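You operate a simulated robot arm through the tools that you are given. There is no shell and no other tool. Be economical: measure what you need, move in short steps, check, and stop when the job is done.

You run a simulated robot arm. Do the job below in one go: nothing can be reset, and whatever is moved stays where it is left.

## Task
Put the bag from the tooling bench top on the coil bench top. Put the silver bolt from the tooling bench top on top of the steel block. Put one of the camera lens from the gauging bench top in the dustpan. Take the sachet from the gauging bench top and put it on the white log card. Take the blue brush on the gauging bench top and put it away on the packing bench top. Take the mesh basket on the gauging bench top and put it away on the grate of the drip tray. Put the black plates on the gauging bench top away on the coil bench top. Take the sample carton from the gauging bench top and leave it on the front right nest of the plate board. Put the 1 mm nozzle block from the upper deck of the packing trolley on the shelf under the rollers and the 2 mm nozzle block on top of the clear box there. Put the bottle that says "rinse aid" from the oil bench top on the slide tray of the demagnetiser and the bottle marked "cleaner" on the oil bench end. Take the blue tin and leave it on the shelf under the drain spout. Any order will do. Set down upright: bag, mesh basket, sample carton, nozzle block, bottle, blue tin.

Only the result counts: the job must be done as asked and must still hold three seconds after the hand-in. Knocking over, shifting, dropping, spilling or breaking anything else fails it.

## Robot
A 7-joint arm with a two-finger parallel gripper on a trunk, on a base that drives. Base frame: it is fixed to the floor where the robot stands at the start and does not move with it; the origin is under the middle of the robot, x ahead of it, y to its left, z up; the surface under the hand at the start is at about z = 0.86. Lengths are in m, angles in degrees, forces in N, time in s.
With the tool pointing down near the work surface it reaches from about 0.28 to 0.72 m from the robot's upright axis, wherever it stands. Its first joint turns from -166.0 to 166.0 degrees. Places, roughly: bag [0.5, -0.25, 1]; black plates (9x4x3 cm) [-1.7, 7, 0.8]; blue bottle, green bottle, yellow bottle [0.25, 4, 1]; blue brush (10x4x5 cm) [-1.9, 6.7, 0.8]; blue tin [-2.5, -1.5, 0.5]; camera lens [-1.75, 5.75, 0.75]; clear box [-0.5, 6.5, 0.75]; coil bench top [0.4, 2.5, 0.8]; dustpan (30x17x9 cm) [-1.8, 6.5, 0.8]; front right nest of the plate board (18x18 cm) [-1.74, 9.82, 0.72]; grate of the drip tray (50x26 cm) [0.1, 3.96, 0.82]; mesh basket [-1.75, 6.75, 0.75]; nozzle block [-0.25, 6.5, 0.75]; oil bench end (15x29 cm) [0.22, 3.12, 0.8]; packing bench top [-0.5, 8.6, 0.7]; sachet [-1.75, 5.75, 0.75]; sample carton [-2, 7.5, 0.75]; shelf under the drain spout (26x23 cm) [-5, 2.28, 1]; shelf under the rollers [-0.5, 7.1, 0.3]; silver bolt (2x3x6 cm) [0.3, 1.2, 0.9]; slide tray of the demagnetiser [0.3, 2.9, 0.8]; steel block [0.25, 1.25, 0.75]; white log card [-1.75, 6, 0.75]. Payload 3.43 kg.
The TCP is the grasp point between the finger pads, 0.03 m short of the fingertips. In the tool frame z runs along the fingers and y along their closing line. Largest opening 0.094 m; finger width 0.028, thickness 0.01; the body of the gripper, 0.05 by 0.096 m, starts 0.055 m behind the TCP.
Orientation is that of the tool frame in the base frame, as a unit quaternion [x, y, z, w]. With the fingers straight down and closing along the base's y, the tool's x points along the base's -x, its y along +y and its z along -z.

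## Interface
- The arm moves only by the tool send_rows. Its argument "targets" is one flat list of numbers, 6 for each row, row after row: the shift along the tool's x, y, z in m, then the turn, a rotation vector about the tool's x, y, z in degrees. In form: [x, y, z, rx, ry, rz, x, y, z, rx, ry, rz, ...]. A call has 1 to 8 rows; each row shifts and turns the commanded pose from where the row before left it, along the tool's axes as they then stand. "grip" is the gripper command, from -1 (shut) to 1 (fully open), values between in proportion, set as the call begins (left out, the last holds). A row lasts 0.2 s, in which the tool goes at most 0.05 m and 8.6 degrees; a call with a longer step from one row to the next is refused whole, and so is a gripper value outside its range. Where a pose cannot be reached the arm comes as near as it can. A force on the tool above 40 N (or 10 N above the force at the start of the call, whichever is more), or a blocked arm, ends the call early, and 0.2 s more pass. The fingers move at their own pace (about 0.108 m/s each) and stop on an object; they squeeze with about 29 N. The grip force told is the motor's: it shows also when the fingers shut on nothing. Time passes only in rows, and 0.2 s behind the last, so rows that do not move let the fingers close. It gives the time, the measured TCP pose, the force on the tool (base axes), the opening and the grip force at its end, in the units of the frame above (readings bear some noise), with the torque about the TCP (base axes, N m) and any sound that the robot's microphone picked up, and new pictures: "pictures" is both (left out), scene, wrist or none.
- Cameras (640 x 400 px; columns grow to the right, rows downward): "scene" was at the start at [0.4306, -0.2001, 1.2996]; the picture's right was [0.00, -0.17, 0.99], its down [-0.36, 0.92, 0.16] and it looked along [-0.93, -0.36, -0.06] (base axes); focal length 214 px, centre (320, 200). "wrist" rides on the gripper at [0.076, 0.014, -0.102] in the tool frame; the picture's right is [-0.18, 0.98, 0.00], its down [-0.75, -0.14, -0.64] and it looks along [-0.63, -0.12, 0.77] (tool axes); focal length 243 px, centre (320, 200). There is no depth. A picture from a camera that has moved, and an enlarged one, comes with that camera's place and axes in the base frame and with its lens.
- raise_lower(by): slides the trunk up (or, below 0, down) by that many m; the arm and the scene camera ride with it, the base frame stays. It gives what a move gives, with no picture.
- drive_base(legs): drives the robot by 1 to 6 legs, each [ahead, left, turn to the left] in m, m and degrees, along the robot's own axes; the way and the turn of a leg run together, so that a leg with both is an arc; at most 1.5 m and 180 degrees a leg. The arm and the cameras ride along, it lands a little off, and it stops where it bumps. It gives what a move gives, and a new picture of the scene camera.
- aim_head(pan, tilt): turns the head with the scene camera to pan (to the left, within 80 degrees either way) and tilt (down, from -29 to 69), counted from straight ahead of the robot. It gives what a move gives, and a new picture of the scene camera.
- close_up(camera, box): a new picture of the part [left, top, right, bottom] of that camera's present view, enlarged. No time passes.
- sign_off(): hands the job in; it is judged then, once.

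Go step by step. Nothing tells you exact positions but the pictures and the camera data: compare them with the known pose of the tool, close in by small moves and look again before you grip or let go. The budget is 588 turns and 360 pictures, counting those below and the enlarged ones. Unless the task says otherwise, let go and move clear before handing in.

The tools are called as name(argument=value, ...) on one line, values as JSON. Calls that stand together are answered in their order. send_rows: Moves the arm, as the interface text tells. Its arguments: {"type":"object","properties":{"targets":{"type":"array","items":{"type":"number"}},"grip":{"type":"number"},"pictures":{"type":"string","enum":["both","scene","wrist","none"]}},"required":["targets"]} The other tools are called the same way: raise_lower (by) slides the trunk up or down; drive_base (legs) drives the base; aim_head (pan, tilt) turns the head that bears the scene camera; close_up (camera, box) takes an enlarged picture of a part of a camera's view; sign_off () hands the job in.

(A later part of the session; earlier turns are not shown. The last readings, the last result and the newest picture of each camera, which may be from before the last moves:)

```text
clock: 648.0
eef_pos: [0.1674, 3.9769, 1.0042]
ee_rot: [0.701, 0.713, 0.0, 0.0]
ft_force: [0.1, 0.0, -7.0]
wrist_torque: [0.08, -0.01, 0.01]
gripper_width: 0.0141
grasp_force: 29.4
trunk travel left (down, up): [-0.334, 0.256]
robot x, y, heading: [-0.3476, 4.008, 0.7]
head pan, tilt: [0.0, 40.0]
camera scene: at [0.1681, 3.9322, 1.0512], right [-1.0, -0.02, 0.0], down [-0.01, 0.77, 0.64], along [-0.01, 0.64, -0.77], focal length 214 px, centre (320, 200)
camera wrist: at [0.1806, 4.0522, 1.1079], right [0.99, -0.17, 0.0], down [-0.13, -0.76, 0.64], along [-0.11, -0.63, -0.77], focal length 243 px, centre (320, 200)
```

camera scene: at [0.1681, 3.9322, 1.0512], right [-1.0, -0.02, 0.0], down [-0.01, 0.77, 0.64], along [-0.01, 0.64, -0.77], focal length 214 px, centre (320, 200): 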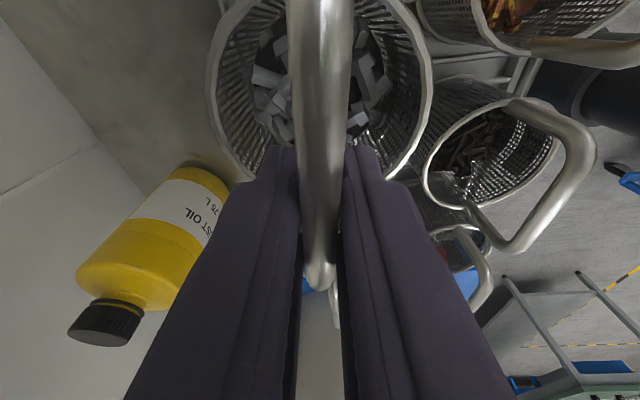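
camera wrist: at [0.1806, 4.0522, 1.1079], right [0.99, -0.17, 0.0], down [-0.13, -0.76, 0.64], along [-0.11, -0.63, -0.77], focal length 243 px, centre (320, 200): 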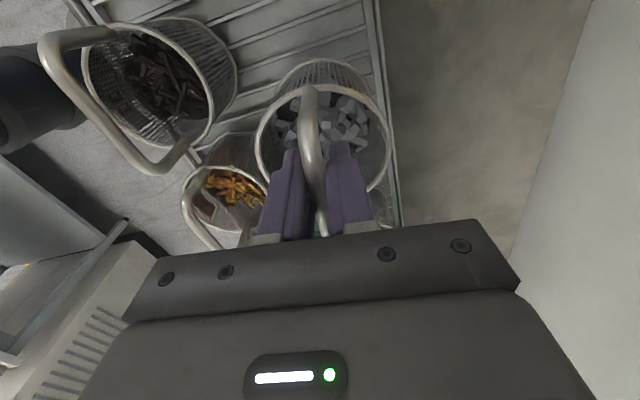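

All clear around it. I'll lower the last few centimetres.

raise_lower(by=-0.035)

raise_lower(by=-0.006)

raise_lower(by=-0.005)

```text
clock: 648.8
eef_pos: [0.169, 3.9771, 0.9707]
ee_rot: [0.701, 0.713, 0.001, -0.001]
ft_force: [-0.4, 0.3, -5.6]
wrist_torque: [0.1, 0.01, 0.01]
gripper_width: 0.014
grasp_force: 29.0
trunk travel left (down, up): [-0.299, 0.291]
robot x, y, heading: [-0.348, 4.0103, 0.7]
head pan, tilt: [0.0, 40.0]
```

```text
clock: 649.4
eef_pos: [0.167, 3.9771, 0.9641]
ee_rot: [0.701, 0.713, 0.001, 0.001]
ft_force: [-0.7, -0.4, -6.2]
wrist_torque: [0.06, 0.0, 0.01]
gripper_width: 0.0142
grasp_force: 29.4
trunk travel left (down, up): [-0.293, 0.297]
robot x, y, heading: [-0.3493, 4.0091, 0.7]
head pan, tilt: [0.0, 40.0]
```

```text
clock: 649.9
eef_pos: [0.1682, 3.9776, 0.9581]
ee_rot: [0.701, 0.713, 0.0, 0.0]
ft_force: [0.0, -0.5, -5.8]
wrist_torque: [0.09, -0.01, -0.02]
gripper_width: 0.0143
grasp_force: 29.3
trunk travel left (down, up): [-0.288, 0.302]
robot x, y, heading: [-0.3448, 4.0085, 0.8]
head pan, tilt: [0.0, 40.0]
```

raise_lower(by=-0.004)

raise_lower(by=-0.003)

```text
clock: 650.4
eef_pos: [0.1679, 3.9767, 0.9552]
ee_rot: [0.702, 0.713, 0.0, -0.001]
ft_force: [-0.1, 0.1, -6.7]
wrist_torque: [0.1, 0.0, 0.01]
gripper_width: 0.014
grasp_force: 28.7
trunk travel left (down, up): [-0.284, 0.306]
robot x, y, heading: [-0.349, 4.0076, 0.7]
head pan, tilt: [0.0, 40.0]
```

```text
clock: 651.0
eef_pos: [0.1677, 3.9768, 0.9546]
ee_rot: [0.702, 0.712, -0.001, 0.001]
ft_force: [1.7, 1.3, 6.9]
wrist_torque: [-0.49, -0.07, 0.08]
gripper_width: 0.0142
grasp_force: 29.3
trunk travel left (down, up): [-0.281, 0.309]
robot x, y, heading: [-0.3477, 4.0098, 0.8]
head pan, tilt: [0.0, 40.0]
```

Contact with the grate. I'll open a little, check, and rise.

send_rows(targets=[0, 0, 0, 0, 0, 0, 0, 0, 0, 0, 0, 0], grip=-0.2, pictures="wrist")

raise_lower(by=0.25)

drive_base(legs=[[-0.3, 0, 0]])

send_rows(targets=[0, 0, 0, 0, 0, 0], pictures="wrist")

```text
clock: 651.6
eef_pos: [0.1675, 3.9767, 0.9534]
ee_rot: [0.702, 0.712, 0.0, 0.0]
ft_force: [0.7, -0.7, -0.4]
wrist_torque: [0.01, 0.01, 0.0]
gripper_width: 0.0377
grasp_force: 0.1
trunk travel left (down, up): [-0.281, 0.309]
robot x, y, heading: [-0.3517, 4.0071, 0.8]
head pan, tilt: [0.0, 40.0]
camera wrist: at [0.1802, 4.0521, 1.0551], right [0.99, -0.17, 0.0], down [-0.13, -0.76, 0.64], along [-0.11, -0.63, -0.77], focal length 243 px, centre (320, 200)
```

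wrist: 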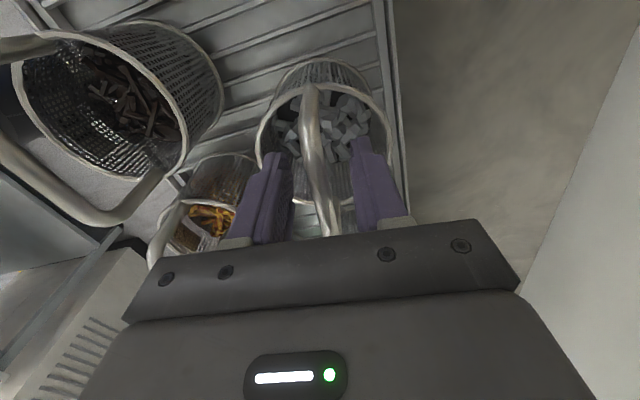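

```text
clock: 654.1
eef_pos: [0.1672, 3.977, 1.2014]
ee_rot: [0.702, 0.713, 0.0, 0.001]
ft_force: [0.2, -0.9, -0.7]
wrist_torque: [-0.01, 0.01, -0.01]
gripper_width: 0.0376
grasp_force: 0.2
trunk travel left (down, up): [-0.531, 0.059]
robot x, y, heading: [-0.3465, 4.0066, 0.8]
head pan, tilt: [0.0, 40.0]
```

```text
clock: 656.2
eef_pos: [-0.1341, 3.9726, 1.2025]
ee_rot: [0.701, 0.713, 0.0, 0.001]
ft_force: [0.6, 0.5, -0.4]
wrist_torque: [0.0, -0.04, -0.02]
gripper_width: 0.0377
grasp_force: 0.0
trunk travel left (down, up): [-0.531, 0.059]
robot x, y, heading: [-0.653, 4.0024, 0.8]
head pan, tilt: [0.0, 40.0]
camera scene: at [-0.1334, 3.9282, 1.2489], right [-1.0, -0.02, 0.0], down [-0.01, 0.77, 0.64], along [-0.01, 0.64, -0.77], focal length 214 px, centre (320, 200)
```

scene: 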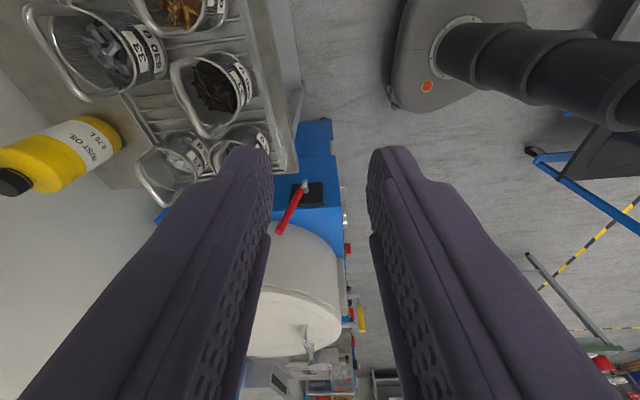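

```text
clock: 656.6
eef_pos: [-0.1324, 3.973, 1.2029]
ee_rot: [0.701, 0.713, 0.0, 0.0]
ft_force: [0.0, 0.0, 0.5]
wrist_torque: [-0.01, -0.01, 0.0]
gripper_width: 0.0374
grasp_force: 0.1
trunk travel left (down, up): [-0.531, 0.059]
robot x, y, heading: [-0.6519, 4.0044, 1.0]
head pan, tilt: [0.0, 40.0]
camera wrist: at [-0.1201, 4.0481, 1.3052], right [0.99, -0.17, 0.0], down [-0.13, -0.76, 0.64], along [-0.11, -0.63, -0.77], focal length 243 px, centre (320, 200)
```

wrist: 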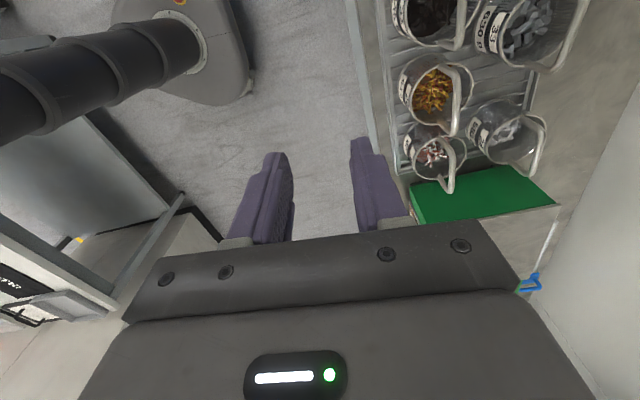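

The basket stands on the grate. Now the black plates: I'll restore the tool and go back to the gauging bench.

send_rows(targets=[0, 0, 0, 0, 0, -8.18, 0, 0, 0, 0, 0, -8.18, 0, 0, 0, 0, 0, -8.18, 0, 0, 0, 0, 0, -8.18, 0, 0, 0, 0, 0, -8.18, 0, 0, 0, 0, 0, -8.18, 0, 0, 0, 0, 0, -8.18, 0, 0, 0, 0, 0, -8.18], grip=1, pictures="none")

send_rows(targets=[0, 0, 0, 0, 0, -8.18, 0, 0, 0, 0, 0, -8.18, 0, 0, 0, 0, 0, -8.18, 0.03, 0, -0.03, 0, 0, 0, 0.03, 0, -0.03, 0, 0, 0], pictures="none")

raise_lower(by=-0.15)

aim_head(pan=0, tilt=-29)

drive_base(legs=[[-0.2, 0, 0], [0, 0, 92], [1.45, 0, 0], [1.4, 0, 0]])

```text
clock: 658.4
eef_pos: [-0.134, 3.9727, 1.2024]
ee_rot: [0.204, 0.979, 0.0, 0.0]
ft_force: [-0.9, 0.9, 1.2]
wrist_torque: [-0.02, 0.03, 0.01]
gripper_width: 0.0943
grasp_force: 0.1
trunk travel left (down, up): [-0.531, 0.059]
robot x, y, heading: [-0.6465, 4.0051, 1.0]
head pan, tilt: [0.0, 40.0]
```

```text
clock: 659.6
eef_pos: [-0.1932, 3.9735, 1.2631]
ee_rot: [-0.009, 1.0, -0.001, 0.001]
ft_force: [-0.7, -0.4, 0.1]
wrist_torque: [0.02, -0.06, -0.01]
gripper_width: 0.0939
grasp_force: 0.2
trunk travel left (down, up): [-0.531, 0.059]
robot x, y, heading: [-0.6494, 4.0025, 1.0]
head pan, tilt: [0.0, 40.0]
```

```text
clock: 661.3
eef_pos: [-0.1915, 3.9738, 1.1115]
ee_rot: [-0.008, 1.0, 0.0, -0.001]
ft_force: [0.1, 0.2, -0.2]
wrist_torque: [-0.03, 0.0, 0.04]
gripper_width: 0.094
grasp_force: 0.1
trunk travel left (down, up): [-0.381, 0.209]
robot x, y, heading: [-0.6459, 4.0057, 0.7]
head pan, tilt: [0.0, 40.0]
```

```text
clock: 662.7
eef_pos: [-0.1926, 3.9729, 1.1117]
ee_rot: [-0.007, 1.0, 0.0, 0.0]
ft_force: [0.3, 0.6, 0.5]
wrist_torque: [0.02, 0.04, 0.01]
gripper_width: 0.0941
grasp_force: 0.1
trunk travel left (down, up): [-0.381, 0.209]
robot x, y, heading: [-0.6527, 4.0044, 0.8]
head pan, tilt: [0.0, -28.6]
camera scene: at [-0.0423, 3.9776, 1.1766], right [0.02, -1.0, 0.0], down [-0.88, -0.01, -0.48], along [0.48, 0.01, -0.88], focal length 214 px, centre (320, 200)
```

scene: 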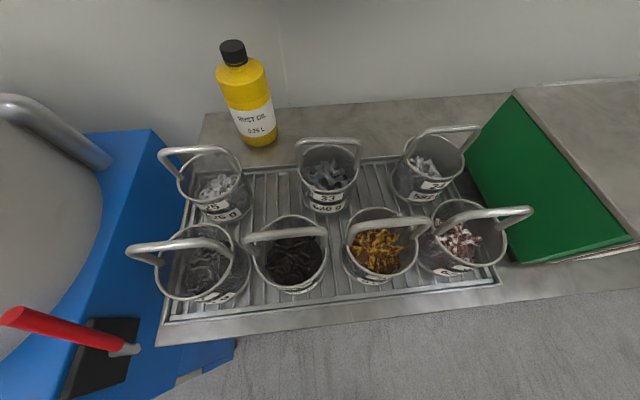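

```text
clock: 681.7
eef_pos: [-1.0519, 7.3004, 1.1116]
ee_rot: [0.727, -0.687, 0.0, 0.0]
ft_force: [-0.1, -0.3, 0.3]
wrist_torque: [0.0, 0.03, -0.01]
gripper_width: 0.094
grasp_force: 0.1
trunk travel left (down, up): [-0.381, 0.209]
robot x, y, heading: [-1.0601, 6.8393, 93.1]
head pan, tilt: [0.0, -28.6]
camera scene: at [-1.0605, 7.4521, 1.1765], right [1.0, 0.06, 0.0], down [0.05, -0.88, -0.48], along [-0.03, 0.48, -0.88], focal length 214 px, centre (320, 200)
```

scene: 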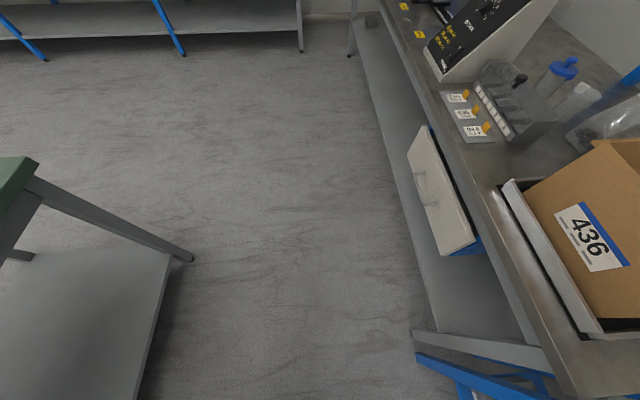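

The basket is well placed among the others. Now I'll face the gauging bench for the plates.

drive_base(legs=[[0, 0, 87], [0.12, -0.1, 0]])

send_rows(targets=[0, 0, 0, 0, 0, 0], pictures="wrist")

```text
clock: 686.9
eef_pos: [-1.6458, 6.9745, 1.1128]
ee_rot: [1.0, 0.008, 0.0, 0.0]
ft_force: [-0.7, 0.2, -0.2]
wrist_torque: [-0.04, -0.04, -0.04]
gripper_width: 0.0939
grasp_force: 0.0
trunk travel left (down, up): [-0.381, 0.209]
robot x, y, heading: [-1.1879, 6.9443, -179.1]
head pan, tilt: [0.0, -28.6]
camera scene: at [-1.7961, 6.9746, 1.1761], right [-0.01, 1.0, 0.0], down [0.88, 0.01, -0.48], along [-0.48, -0.01, -0.88], focal length 214 px, centre (320, 200)
```

scene: 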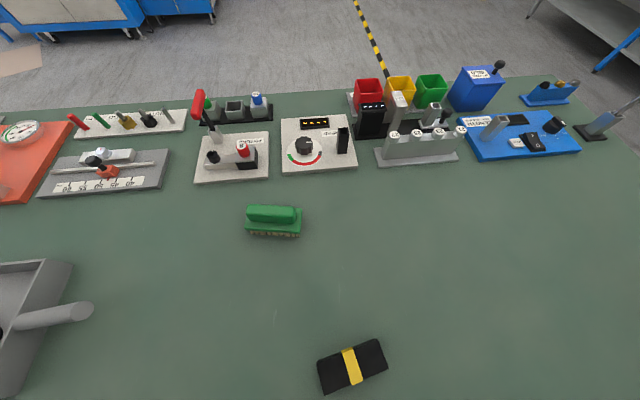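

```text
clock: 687.2
eef_pos: [-1.6459, 6.974, 1.1117]
ee_rot: [1.0, 0.007, 0.0, 0.0]
ft_force: [0.8, 0.1, -0.6]
wrist_torque: [-0.05, -0.02, -0.01]
gripper_width: 0.094
grasp_force: 0.0
trunk travel left (down, up): [-0.381, 0.209]
robot x, y, heading: [-1.184, 6.9434, -179.5]
head pan, tilt: [0.0, -28.6]
camera wrist: at [-1.5689, 6.9601, 1.2152], right [-0.17, -0.99, 0.0], down [-0.76, 0.13, 0.64], along [-0.63, 0.11, -0.77], focal length 243 px, centre (320, 200)
```

wrist: 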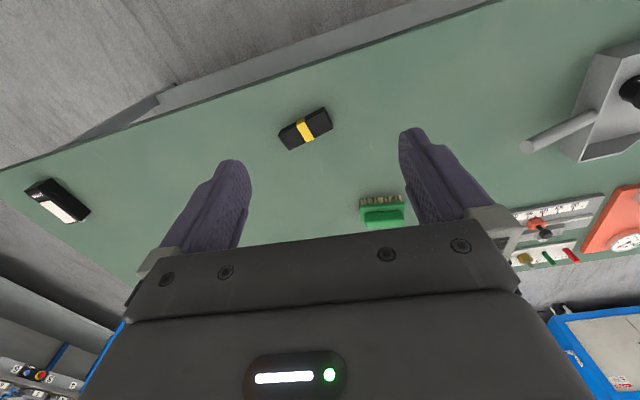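

The banded black plates are at (-1.737, 7.018), axis turned about 14°. I'll position over them and align.

send_rows(targets=[-0.0303, -0.0147, 0, 0, 0, 0, -0.0303, -0.0147, 0, 0, 0, 0, -0.0303, -0.0147, 0, 0, 0, 0, 0, 0, 0, 0, 0, 7.6, 0, 0, 0, 0, 0, 7.6, 0, 0, 0, 0, 0, 7.6, 0, 0, 0, 0, 0, 7.6, 0, 0, 0, 0, 0, 7.6], pictures="none")

send_rows(targets=[0, 0, 0, 0, 0, 7.6, 0, 0, 0, 0, 0, 7.6, 0, 0, 0, 0, 0, 7.6, 0, 0, 0, 0, 0, 7.6, 0, 0, 0, 0, 0, 7.6], pictures="none")

raise_lower(by=-0.14)

send_rows(targets=[0, 0, 0, 0, 0, 0], pictures="wrist")

```text
clock: 689.0
eef_pos: [-1.7372, 7.0167, 1.1123]
ee_rot: [0.947, -0.32, 0.0, 0.0]
ft_force: [0.4, 0.0, 0.2]
wrist_torque: [0.03, 0.0, 0.05]
gripper_width: 0.0937
grasp_force: 0.0
trunk travel left (down, up): [-0.381, 0.209]
robot x, y, heading: [-1.19, 6.9443, -179.5]
head pan, tilt: [0.0, -28.6]
```

```text
clock: 690.2
eef_pos: [-1.7363, 7.0166, 1.1126]
ee_rot: [0.791, -0.612, 0.0, 0.001]
ft_force: [0.2, 0.5, 0.0]
wrist_torque: [0.05, 0.02, 0.0]
gripper_width: 0.094
grasp_force: 0.0
trunk travel left (down, up): [-0.381, 0.209]
robot x, y, heading: [-1.1888, 6.9422, -179.1]
head pan, tilt: [0.0, -28.6]
```

```text
clock: 691.9
eef_pos: [-1.7352, 7.0171, 0.9721]
ee_rot: [0.792, -0.61, 0.0, 0.0]
ft_force: [-0.8, -0.8, 0.1]
wrist_torque: [-0.01, 0.0, -0.01]
gripper_width: 0.0941
grasp_force: 0.1
trunk travel left (down, up): [-0.241, 0.349]
robot x, y, heading: [-1.1902, 6.9427, -179.2]
head pan, tilt: [0.0, -28.6]
```

```text
clock: 692.3
eef_pos: [-1.7343, 7.0167, 0.9738]
ee_rot: [0.792, -0.611, 0.0, 0.0]
ft_force: [-1.1, -0.4, 0.4]
wrist_torque: [0.01, -0.02, 0.02]
gripper_width: 0.0943
grasp_force: 0.0
trunk travel left (down, up): [-0.241, 0.349]
robot x, y, heading: [-1.1899, 6.9429, -179.3]
head pan, tilt: [0.0, -28.6]
camera wrist: at [-1.7304, 6.9386, 1.0754], right [-1.0, -0.07, 0.0], down [-0.06, 0.76, 0.64], along [-0.05, 0.64, -0.77], focal length 243 px, centre (320, 200)
```

wrist: 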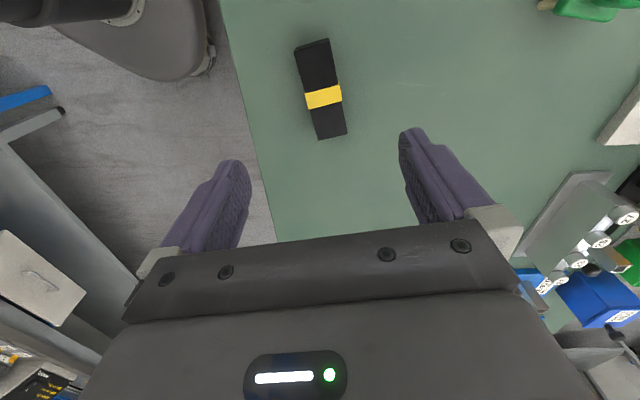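

send_rows(targets=[0.004, 0, 0, 0, 0, -8.3, 0, 0, 0.045, 0, 0, 0, 0, 0, 0.045, 0, 0, 0, 0, 0, 0.043, 0, 0, 0], pictures="wrist")

```text
clock: 693.3
eef_pos: [-1.7356, 7.0151, 0.8378]
ee_rot: [0.834, -0.551, -0.001, 0.0]
ft_force: [-0.8, -0.6, -0.3]
wrist_torque: [0.03, 0.0, 0.0]
gripper_width: 0.094
grasp_force: 0.1
trunk travel left (down, up): [-0.241, 0.349]
robot x, y, heading: [-1.1887, 6.9412, -179.3]
head pan, tilt: [0.0, -28.6]
camera wrist: at [-1.719, 6.937, 0.9413], right [-0.98, -0.22, 0.0], down [-0.17, 0.75, 0.64], along [-0.14, 0.63, -0.77], focal length 243 px, centre (320, 200)
```

wrist: 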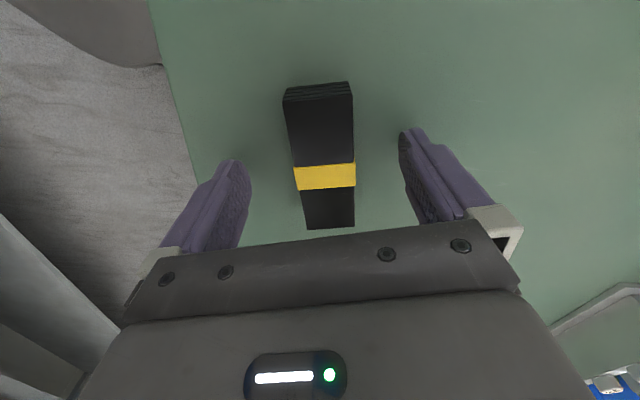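

Aligned. I'll close and lift.

send_rows(targets=[0, 0, 0.003, 0, 0, 0, 0, 0, 0, 0, 0, 0, 0, 0, 0, 0, 0, 0, 0, 0, 0, 0, 0, 0], grip=-1, pictures="none")

send_rows(targets=[0, 0, -0.015, 0, 0, 0, 0, 0, -0.03, 0, 0, 0, 0, 0, -0.045, 0, 0, 0, 0, 0, -0.045, 0, 0, 0, 0, 0, -0.045, 0, 0, 0, 0, 0, -0.045, 0, 0, 0], pictures="wrist")

```text
clock: 694.3
eef_pos: [-1.7357, 7.0134, 0.8355]
ee_rot: [0.834, -0.551, 0.001, 0.0]
ft_force: [0.7, -1.0, 0.0]
wrist_torque: [0.0, 0.03, 0.02]
gripper_width: 0.0337
grasp_force: 29.2
trunk travel left (down, up): [-0.241, 0.349]
robot x, y, heading: [-1.1904, 6.9414, -179.3]
head pan, tilt: [0.0, -28.6]
```

```text
clock: 695.7
eef_pos: [-1.7365, 7.0136, 1.0615]
ee_rot: [0.834, -0.551, 0.0, 0.0]
ft_force: [0.8, -0.2, -2.8]
wrist_torque: [-0.02, -0.03, -0.03]
gripper_width: 0.0337
grasp_force: 29.1
trunk travel left (down, up): [-0.241, 0.349]
robot x, y, heading: [-1.1905, 6.9409, -179.2]
head pan, tilt: [0.0, -28.6]
camera wrist: at [-1.7201, 6.936, 1.1637], right [-0.98, -0.22, 0.0], down [-0.17, 0.75, 0.64], along [-0.14, 0.63, -0.77], focal length 243 px, centre (320, 200)
```

wrist: 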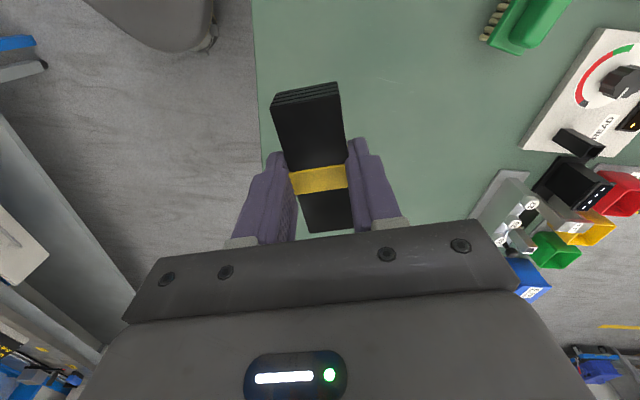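

The plates are held. I'll draw in and carry them down the aisle to the coil bench, to the strip left of the bag.

send_rows(targets=[0.013, -0.031, -0.02, 0, 0, 0, 0.013, -0.031, -0.02, 0, 0, 0, 0.013, -0.031, -0.02, 0, 0, 0], pictures="none")

drive_base(legs=[[-0.2, 0, 0], [0, 0, 89], [0, 0.15, 0], [1.45, 0, 0], [1.45, 0, 0]])

```text
clock: 696.5
eef_pos: [-1.6327, 7.0153, 1.1212]
ee_rot: [0.834, -0.552, 0.0, 0.0]
ft_force: [-0.2, -0.8, -2.6]
wrist_torque: [0.02, 0.0, 0.01]
gripper_width: 0.0336
grasp_force: 29.2
trunk travel left (down, up): [-0.241, 0.349]
robot x, y, heading: [-1.1854, 6.9438, -179.3]
head pan, tilt: [0.0, -28.6]
```

```text
clock: 716.6
eef_pos: [-0.7585, 3.5971, 1.1209]
ee_rot: [0.973, 0.232, 0.0, 0.0]
ft_force: [0.2, -0.3, -3.4]
wrist_torque: [0.0, 0.01, 0.01]
gripper_width: 0.0338
grasp_force: 28.7
trunk travel left (down, up): [-0.241, 0.349]
robot x, y, heading: [-0.7196, 4.0455, -85.4]
head pan, tilt: [0.0, -28.6]
camera scene: at [-0.8926, 3.5298, 1.1857], right [-0.45, 0.89, 0.0], down [0.78, 0.4, -0.48], along [-0.43, -0.22, -0.88], focal length 214 px, centre (320, 200)
```

scene: 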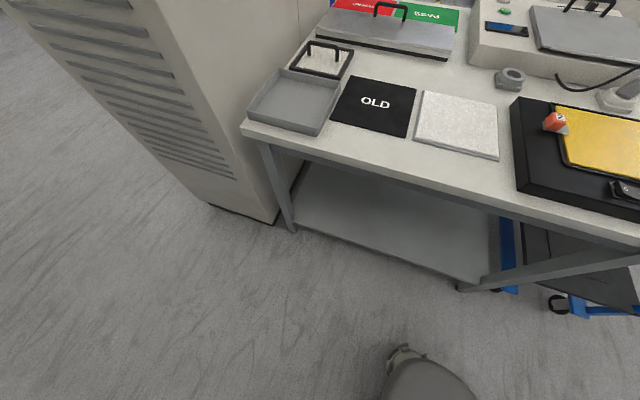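

drive_base(legs=[[0, 0, -4.6], [1.4, 0, 0], [0.2, 0, 0], [0, 0, 90]])

send_rows(targets=[0, 0, 0, 0, 0, 0], pictures="wrist")

```text
clock: 729.2
eef_pos: [-0.2647, 2.3391, 1.1215]
ee_rot: [0.557, 0.83, 0.0, 0.0]
ft_force: [0.6, 1.1, -2.7]
wrist_torque: [0.02, 0.01, 0.01]
gripper_width: 0.0338
grasp_force: 28.8
trunk travel left (down, up): [-0.241, 0.349]
robot x, y, heading: [-0.7083, 2.419, -0.1]
head pan, tilt: [0.0, -28.6]
camera scene: at [-0.2079, 2.2016, 1.1857], right [-0.93, -0.38, 0.0], down [-0.33, 0.81, -0.48], along [0.18, -0.44, -0.88], focal length 214 px, centre (320, 200)
```

scene: 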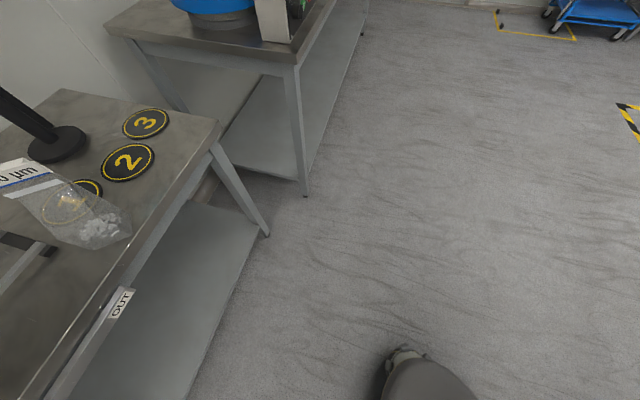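

```text
clock: 729.6
eef_pos: [-0.2646, 2.3387, 1.1211]
ee_rot: [0.557, 0.831, 0.0, 0.0]
ft_force: [0.3, -0.5, -2.0]
wrist_torque: [0.03, -0.01, -0.01]
gripper_width: 0.0333
grasp_force: 28.6
trunk travel left (down, up): [-0.241, 0.349]
robot x, y, heading: [-0.7074, 2.4171, -0.4]
head pan, tilt: [0.0, -28.6]
camera wrist: at [-0.2804, 2.4137, 1.2242], right [0.98, 0.2, 0.0], down [0.16, -0.75, 0.64], along [0.13, -0.63, -0.77], focal length 243 px, centre (320, 200)
```

wrist: 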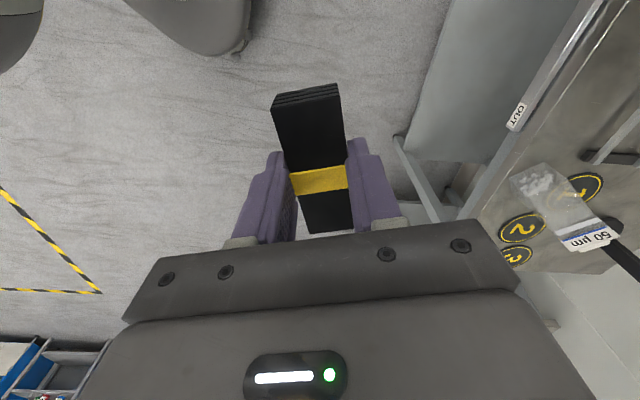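

Turning the plates parallel to the bench edge and driving over the free strip.

send_rows(targets=[0, 0, 0, 0, 0, 7.5, 0, 0, 0, 0, 0, 7.5, 0, 0, 0, 0, 0, 7.5, 0.04, 0, 0, 0, 0, 0, 0.04, 0, 0, 0, 0, 0], pictures="none")

drive_base(legs=[[0.46, 0, 0]])

send_rows(targets=[0, 0, 0, 0, 0, 0], pictures="wrist")

```text
clock: 730.8
eef_pos: [-0.2654, 2.4194, 1.1192]
ee_rot: [0.71, 0.705, 0.0, 0.001]
ft_force: [-0.7, 0.2, -3.7]
wrist_torque: [0.0, -0.03, -0.02]
gripper_width: 0.0335
grasp_force: 29.4
trunk travel left (down, up): [-0.241, 0.349]
robot x, y, heading: [-0.7097, 2.4134, -0.2]
head pan, tilt: [0.0, -28.6]
```

```text
clock: 733.5
eef_pos: [0.1988, 2.4112, 1.1206]
ee_rot: [0.713, 0.702, 0.0, 0.0]
ft_force: [-0.5, 0.3, -3.5]
wrist_torque: [0.01, 0.03, 0.02]
gripper_width: 0.0337
grasp_force: 29.4
trunk travel left (down, up): [-0.241, 0.349]
robot x, y, heading: [-0.2488, 2.4173, -0.9]
head pan, tilt: [0.0, -28.6]
camera scene: at [0.1977, 2.2629, 1.185], right [-1.0, 0.01, 0.0], down [0.01, 0.88, -0.48], along [-0.01, -0.48, -0.88], focal length 214 px, centre (320, 200)
```

scene: 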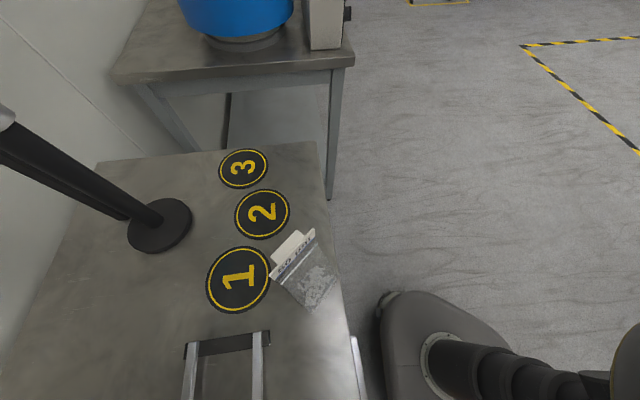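

```text
clock: 734.0
eef_pos: [0.1999, 2.4109, 1.1218]
ee_rot: [0.712, 0.702, 0.0, 0.0]
ft_force: [0.2, -0.1, -2.6]
wrist_torque: [0.01, -0.02, -0.01]
gripper_width: 0.0337
grasp_force: 29.1
trunk travel left (down, up): [-0.241, 0.349]
robot x, y, heading: [-0.2436, 2.41, -0.7]
head pan, tilt: [0.0, -28.6]
camera wrist: at [0.2148, 2.4862, 1.2237], right [0.98, -0.2, 0.0], down [-0.15, -0.75, 0.64], along [-0.13, -0.63, -0.77], focal length 243 px, centre (320, 200)
```

wrist: 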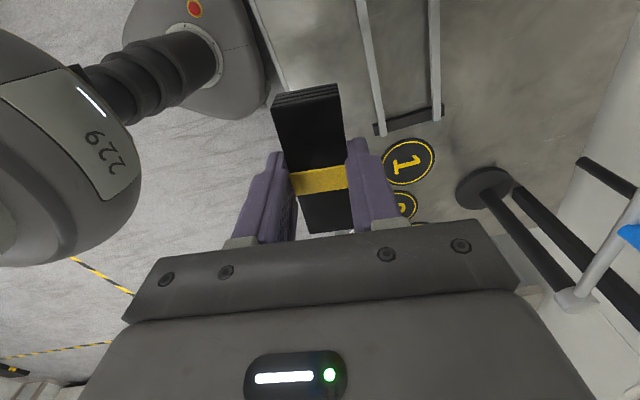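

The strip is clear and the bag still stands beside it. I'll fold the head and lower.

aim_head(pan=0, tilt=40)

raise_lower(by=-0.22)

send_rows(targets=[0.006, 0.007, 0.03, 0, 0, 0, 0, 0, 0.02, 0, 0, 0], pictures="both")

```text
clock: 735.4
eef_pos: [0.1988, 2.4111, 1.1218]
ee_rot: [0.712, 0.702, 0.0, 0.0]
ft_force: [-0.1, -0.6, -1.8]
wrist_torque: [-0.04, 0.03, -0.02]
gripper_width: 0.0335
grasp_force: 28.7
trunk travel left (down, up): [-0.241, 0.349]
robot x, y, heading: [-0.2474, 2.416, -0.5]
head pan, tilt: [0.0, 40.0]
camera scene: at [0.1987, 2.3666, 1.1671], right [-1.0, 0.01, 0.0], down [0.01, 0.77, 0.64], along [0.01, 0.64, -0.77], focal length 214 px, centre (320, 200)
```

scene: 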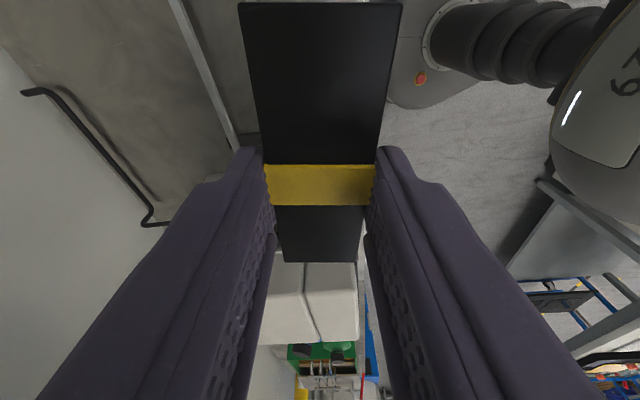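

```text
clock: 737.7
eef_pos: [0.1992, 2.411, 0.9017]
ee_rot: [0.712, 0.702, 0.0, 0.001]
ft_force: [-0.1, 0.2, -2.2]
wrist_torque: [0.01, 0.01, -0.01]
gripper_width: 0.0337
grasp_force: 29.7
trunk travel left (down, up): [-0.021, 0.569]
robot x, y, heading: [-0.2454, 2.4155, -0.7]
head pan, tilt: [0.0, 40.0]
```

```text
clock: 738.3
eef_pos: [0.2077, 2.4183, 0.8489]
ee_rot: [0.713, 0.702, 0.0, 0.0]
ft_force: [-0.7, -0.4, -2.3]
wrist_torque: [0.03, -0.02, 0.0]
gripper_width: 0.0337
grasp_force: 29.0
trunk travel left (down, up): [-0.021, 0.569]
robot x, y, heading: [-0.2512, 2.4168, -0.7]
head pan, tilt: [0.0, 40.0]
camera scene: at [0.2064, 2.3729, 0.8953], right [-1.0, 0.01, 0.0], down [0.01, 0.77, 0.64], along [0.01, 0.64, -0.77], focal length 214 px, centre (320, 200)
camera wrist: at [0.2225, 2.4925, 0.952], right [0.98, -0.2, 0.0], down [-0.15, -0.75, 0.64], along [-0.13, -0.63, -0.77], focal length 243 px, centre (320, 200)
```

scene: 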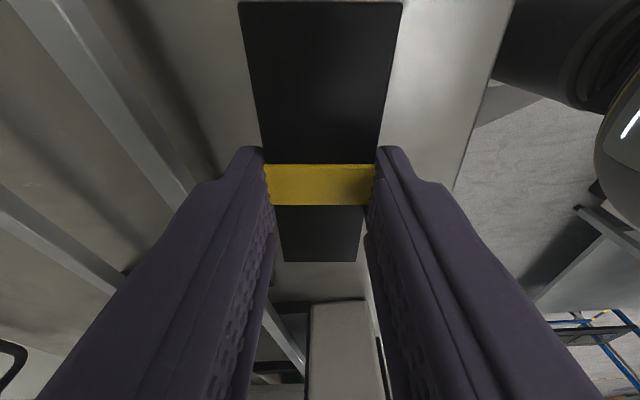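
wrist: 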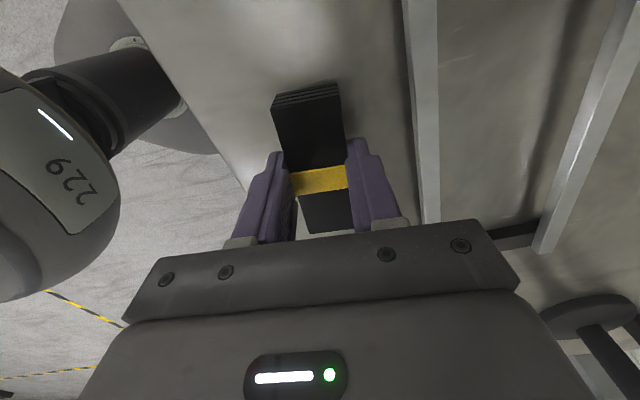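

send_rows(targets=[0, 0, 0.01, 0, 0, 0], pictures="none")

send_rows(targets=[0, 0, 0.005, 0, 0, 0], pictures="none")

send_rows(targets=[0, 0, 0.004, 0, 0, 0], pictures="none")

```text
clock: 738.7
eef_pos: [0.2071, 2.4176, 0.8396]
ee_rot: [0.712, 0.702, 0.0, 0.0]
ft_force: [-0.4, -0.2, -1.3]
wrist_torque: [-0.01, 0.01, 0.0]
gripper_width: 0.0337
grasp_force: 28.5
trunk travel left (down, up): [-0.021, 0.569]
robot x, y, heading: [-0.2468, 2.4156, -0.8]
head pan, tilt: [0.0, 40.0]
```

```text
clock: 739.1
eef_pos: [0.2058, 2.4175, 0.8356]
ee_rot: [0.713, 0.702, 0.0, 0.001]
ft_force: [0.0, 0.0, 4.2]
wrist_torque: [-0.29, 0.12, 0.03]
gripper_width: 0.0335
grasp_force: 28.9
trunk travel left (down, up): [-0.021, 0.569]
robot x, y, heading: [-0.2423, 2.4116, -0.8]
head pan, tilt: [0.0, 40.0]
```

```text
clock: 739.5
eef_pos: [0.2067, 2.4182, 0.8341]
ee_rot: [0.712, 0.702, 0.001, 0.002]
ft_force: [-0.1, 1.5, 19.7]
wrist_torque: [0.04, 0.11, -0.01]
gripper_width: 0.0333
grasp_force: 29.1
trunk travel left (down, up): [-0.021, 0.569]
robot x, y, heading: [-0.2441, 2.4154, -0.7]
head pan, tilt: [0.0, 40.0]
```

Down. I'll release with a modest opening and rise.

send_rows(targets=[0, 0, -0.002, 0, 0, 0, 0, 0, 0, 0, 0, 0], grip=0.15, pictures="none")

raise_lower(by=0.3)

drive_base(legs=[[-0.35, 0, 0]])

send_rows(targets=[0, 0, 0, 0, 0, -8.18, 0, 0, 0, 0, 0, -8.18, 0, 0, 0, 0, 0, -8.18, 0, 0, 0, 0, 0, -8.18, 0, 0, 0, 0, 0, -8.18, 0, 0, 0, 0, 0, -8.18, 0, 0, 0, 0, 0, -8.18, 0, 0, 0, 0, 0, -8.18], grip=1, pictures="none")

send_rows(targets=[0, 0, 0, 0, 0, -8.18, 0, 0, 0, 0, 0, -8.18, 0, 0, 0, 0, 0, -8.18], pictures="none")

aim_head(pan=0, tilt=-29)

```text
clock: 740.1
eef_pos: [0.2064, 2.4168, 0.834]
ee_rot: [0.713, 0.702, 0.0, 0.0]
ft_force: [0.3, 0.2, 0.5]
wrist_torque: [0.02, -0.02, 0.01]
gripper_width: 0.0542
grasp_force: 0.0
trunk travel left (down, up): [-0.021, 0.569]
robot x, y, heading: [-0.2435, 2.4155, -0.7]
head pan, tilt: [0.0, 40.0]
```

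```text
clock: 743.1
eef_pos: [0.2069, 2.4178, 1.1333]
ee_rot: [0.712, 0.702, -0.001, 0.0]
ft_force: [0.5, -0.3, -0.5]
wrist_torque: [0.0, 0.03, 0.0]
gripper_width: 0.0544
grasp_force: 0.0
trunk travel left (down, up): [-0.321, 0.269]
robot x, y, heading: [-0.2492, 2.4134, -0.5]
head pan, tilt: [0.0, 40.0]
```

```text
clock: 745.4
eef_pos: [-0.146, 2.4213, 1.135]
ee_rot: [0.712, 0.702, 0.0, 0.001]
ft_force: [-0.7, 0.2, 0.4]
wrist_torque: [0.0, -0.01, 0.01]
gripper_width: 0.0541
grasp_force: 0.0
trunk travel left (down, up): [-0.321, 0.269]
robot x, y, heading: [-0.5982, 2.4196, -0.7]
head pan, tilt: [0.0, 40.0]
camera scene: at [-0.1459, 2.3768, 1.1805], right [-1.0, 0.01, 0.0], down [0.01, 0.77, 0.64], along [0.01, 0.64, -0.77], focal length 214 px, centre (320, 200)
```

scene: 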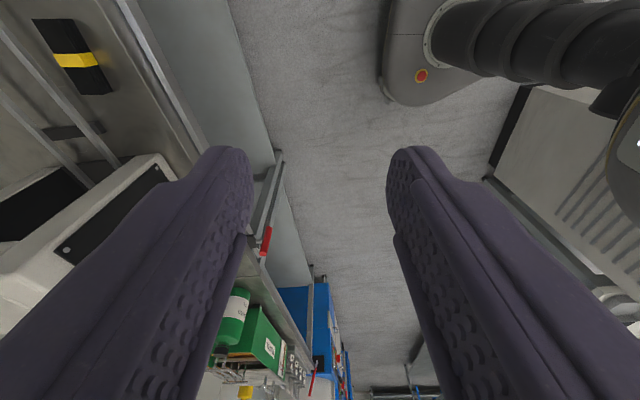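

```text
clock: 747.1
eef_pos: [-0.1451, 2.422, 1.1342]
ee_rot: [0.219, 0.976, 0.0, 0.0]
ft_force: [0.2, -0.6, 0.2]
wrist_torque: [0.0, 0.0, 0.01]
gripper_width: 0.0937
grasp_force: 0.0
trunk travel left (down, up): [-0.321, 0.269]
robot x, y, heading: [-0.598, 2.4214, -0.7]
head pan, tilt: [0.0, 40.0]
```

```text
clock: 748.0
eef_pos: [-0.1437, 2.4206, 1.1344]
ee_rot: [0.008, 1.0, 0.0, 0.0]
ft_force: [0.4, 0.0, 0.4]
wrist_torque: [0.01, 0.0, 0.0]
gripper_width: 0.0943
grasp_force: 0.2
trunk travel left (down, up): [-0.321, 0.269]
robot x, y, heading: [-0.5978, 2.4191, -0.9]
head pan, tilt: [0.0, 40.0]
```

```text
clock: 749.4
eef_pos: [-0.1428, 2.4216, 1.1345]
ee_rot: [0.007, 1.0, 0.0, 0.0]
ft_force: [-0.9, -0.1, 0.1]
wrist_torque: [0.02, 0.02, -0.02]
gripper_width: 0.0939
grasp_force: 0.1
trunk travel left (down, up): [-0.321, 0.269]
robot x, y, heading: [-0.5991, 2.4171, -0.6]
head pan, tilt: [0.0, -28.6]
camera scene: at [0.0061, 2.4202, 1.1982], right [-0.02, -1.0, 0.0], down [-0.88, 0.01, -0.48], along [0.48, -0.01, -0.88], focal length 214 px, centre (320, 200)
```

scene: 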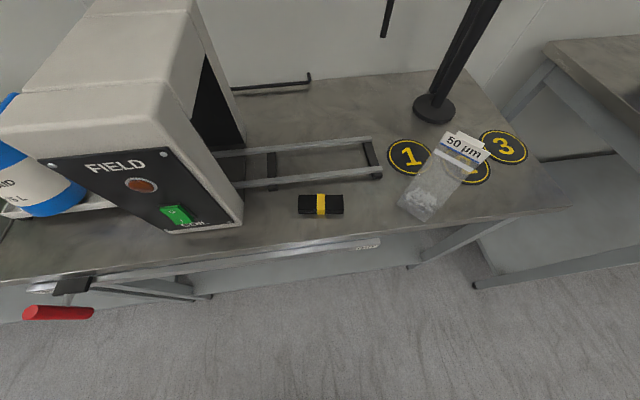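

All bench jobs are done. Only the blue tin is left: I'll drive toward (-2.5, -1.5) and look.

drive_base(legs=[[-0.2, 0, 0], [0, 0, -90], [1.4, 0, 0], [1.3, 0, 0], [0, 0, -55]])

```text
clock: 769.8
eef_pos: [-1.2329, -0.4922, 1.1344]
ee_rot: [0.961, 0.278, 0.0, 0.001]
ft_force: [-0.2, 0.6, 0.4]
wrist_torque: [0.0, 0.02, 0.04]
gripper_width: 0.0939
grasp_force: 0.1
trunk travel left (down, up): [-0.321, 0.269]
robot x, y, heading: [-0.8548, -0.2424, -147.4]
head pan, tilt: [0.0, -28.6]
camera scene: at [-1.3593, -0.5707, 1.1983], right [-0.53, 0.84, 0.0], down [0.74, 0.47, -0.48], along [-0.41, -0.26, -0.88], focal length 214 px, centre (320, 200)
```

scene: 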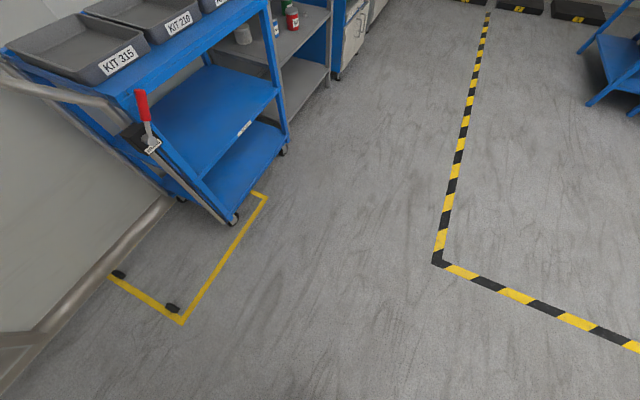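

I see a grey rack beyond the trolley with coloured tins. I'll drive in front of it and face it.

drive_base(legs=[[0, 0, -32.6], [1.5, 0, 0], [0, 0, 90]])

```text
clock: 782.7
eef_pos: [-2.3623, -0.7192, 1.1343]
ee_rot: [0.701, 0.713, 0.0, -0.001]
ft_force: [-0.4, 0.1, -0.4]
wrist_torque: [0.03, -0.03, 0.01]
gripper_width: 0.094
grasp_force: 0.1
trunk travel left (down, up): [-0.321, 0.269]
robot x, y, heading: [-2.3847, -0.2687, -88.9]
head pan, tilt: [0.0, -28.6]
camera scene: at [-2.3606, -0.8685, 1.1983], right [-1.0, -0.02, 0.0], down [-0.02, 0.88, -0.48], along [0.01, -0.48, -0.88], focal length 214 px, centre (320, 200)
```

scene: 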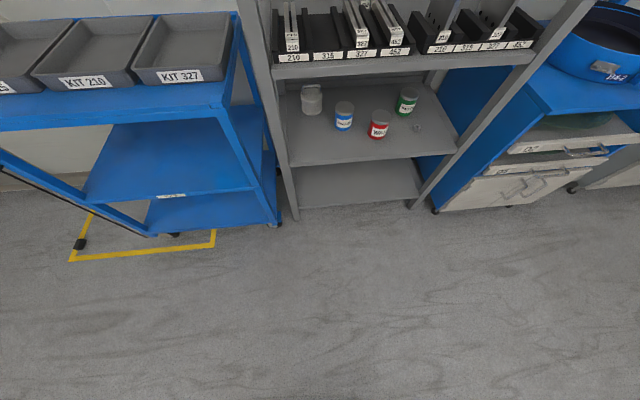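

close_up(camera="scene", box=[250, 40, 470, 220])

```text
2.22 times, centred on (360, 130) of scene
camera zoom: at [-2.3606, -0.8685, 1.1983], right [-1.0, -0.02, 0.0], down [-0.02, 0.88, -0.48], along [0.01, -0.48, -0.88], focal length 477 px, centre (231, 356)
```

zoom: 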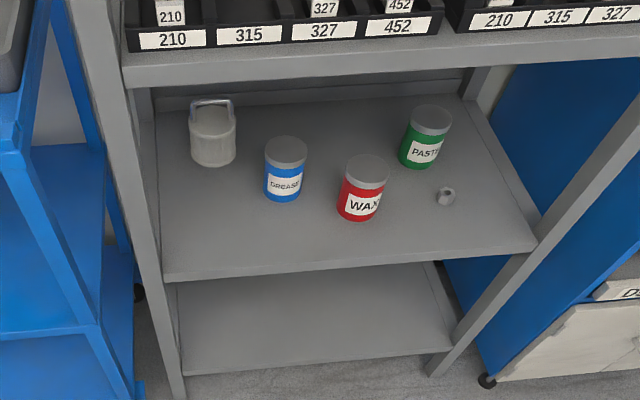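

The blue tin (GREASE) stands on the middle shelf near (-2.45, -1.61, z 0.5), with clear space around it. I'll tilt the tool forward and lower it in front of the rack.

send_rows(targets=[0, 0, 0, 0, -7, 0, 0, 0, 0, 0, -7, 0, 0, 0, 0, 0, -7, 0, 0, 0, 0, 0, -7, 0, 0, 0, 0, 0, -7, 0, 0, 0, 0, 0, -7, 0, 0, 0, 0, 0, -7, 0, 0, 0, 0, 0, -6, 0], pictures="none")

raise_lower(by=-0.3)

aim_head(pan=0, tilt=0)

```text
clock: 784.5
eef_pos: [-2.3614, -0.7322, 1.1321]
ee_rot: [0.622, 0.632, -0.324, 0.329]
ft_force: [0.0, -0.4, -0.7]
wrist_torque: [0.04, 0.01, 0.01]
gripper_width: 0.0941
grasp_force: 0.0
out of reach, approached as far as the arm can: row 8
trunk travel left (down, up): [-0.321, 0.269]
robot x, y, heading: [-2.3792, -0.2705, -89.0]
head pan, tilt: [0.0, -28.6]
```

```text
clock: 787.5
eef_pos: [-2.3622, -0.7311, 0.8314]
ee_rot: [0.622, 0.632, -0.325, 0.328]
ft_force: [-0.5, 0.1, -0.2]
wrist_torque: [0.02, -0.01, -0.01]
gripper_width: 0.0939
grasp_force: 0.0
trunk travel left (down, up): [-0.021, 0.569]
robot x, y, heading: [-2.3781, -0.2657, -88.7]
head pan, tilt: [0.0, -28.6]
```

```text
clock: 788.4
eef_pos: [-2.3625, -0.732, 0.8312]
ee_rot: [0.622, 0.633, -0.324, 0.329]
ft_force: [0.3, 0.0, -0.6]
wrist_torque: [0.0, -0.02, 0.01]
gripper_width: 0.0942
grasp_force: 0.0
trunk travel left (down, up): [-0.021, 0.569]
robot x, y, heading: [-2.3794, -0.2662, -88.9]
head pan, tilt: [0.0, 0.0]
camera scene: at [-2.3617, -0.7605, 0.9457], right [-1.0, -0.02, 0.0], down [-0.01, 0.57, -0.82], along [0.01, -0.82, -0.57], focal length 214 px, centre (320, 200)
```

scene: 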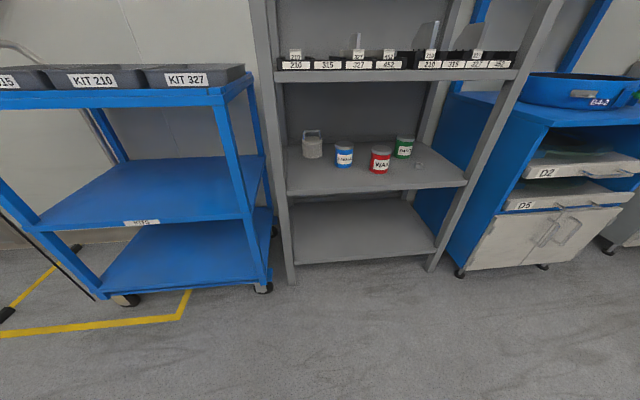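

Triangulated: tin centre (-2.445, -1.583, z≈0.595). I'll line up in x and lower to that height.

send_rows(targets=[0.036, 0, 0.0253, 0, 0, 0, 0.036, 0, 0.0253, 0, 0, 0, 0.036, 0, 0.0253, 0, 0, 0, 0.036, 0, 0.0253, 0, 0, 0], pictures="none")

drive_base(legs=[[0, -0.085, -1], [0.55, 0, 0]])

send_rows(targets=[0, 0, 0, 0, 0, 0], pictures="wrist")

```text
clock: 789.4
eef_pos: [-2.3618, -0.7335, 0.6544]
ee_rot: [0.622, 0.632, -0.325, 0.328]
ft_force: [0.2, -0.1, 0.1]
wrist_torque: [0.0, 0.02, -0.03]
gripper_width: 0.0941
grasp_force: 0.0
trunk travel left (down, up): [-0.021, 0.569]
robot x, y, heading: [-2.3811, -0.2669, -88.9]
head pan, tilt: [0.0, 0.0]
```

```text
clock: 793.3
eef_pos: [-2.4481, -1.2862, 0.6557]
ee_rot: [0.625, 0.63, -0.325, 0.327]
ft_force: [0.8, -0.9, 0.2]
wrist_torque: [0.03, 0.02, 0.02]
gripper_width: 0.0941
grasp_force: 0.1
trunk travel left (down, up): [-0.021, 0.569]
robot x, y, heading: [-2.4654, -0.8172, -89.3]
head pan, tilt: [0.0, 0.0]
camera scene: at [-2.448, -1.3136, 0.7698], right [-1.0, -0.01, 0.0], down [0.0, 0.57, -0.82], along [0.01, -0.82, -0.57], focal length 214 px, centre (320, 200)
```

scene: 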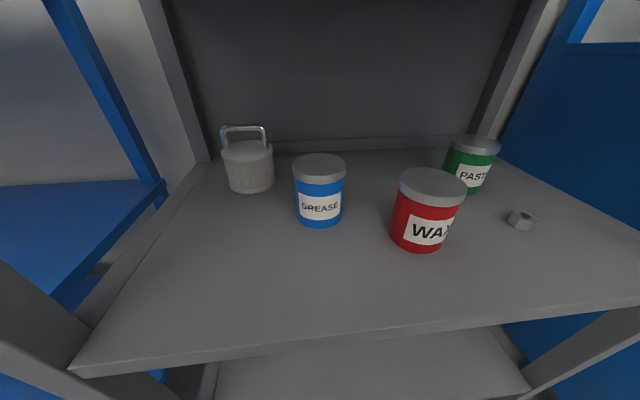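

```text
clock: 793.7
eef_pos: [-2.4474, -1.2843, 0.6547]
ee_rot: [0.626, 0.629, -0.325, 0.326]
ft_force: [0.3, -0.1, -0.4]
wrist_torque: [0.01, 0.0, 0.02]
gripper_width: 0.094
grasp_force: 0.0
trunk travel left (down, up): [-0.021, 0.569]
robot x, y, heading: [-2.4591, -0.8191, -89.5]
head pan, tilt: [0.0, 0.0]
camera wrist: at [-2.4348, -1.1581, 0.6523], right [0.98, -0.1, 0.15], down [-0.14, 0.09, 0.99], along [-0.11, -0.99, 0.08], focal length 243 px, centre (320, 200)
```

wrist: 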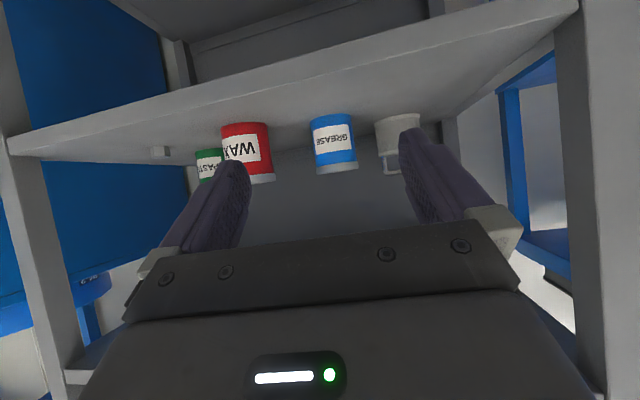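

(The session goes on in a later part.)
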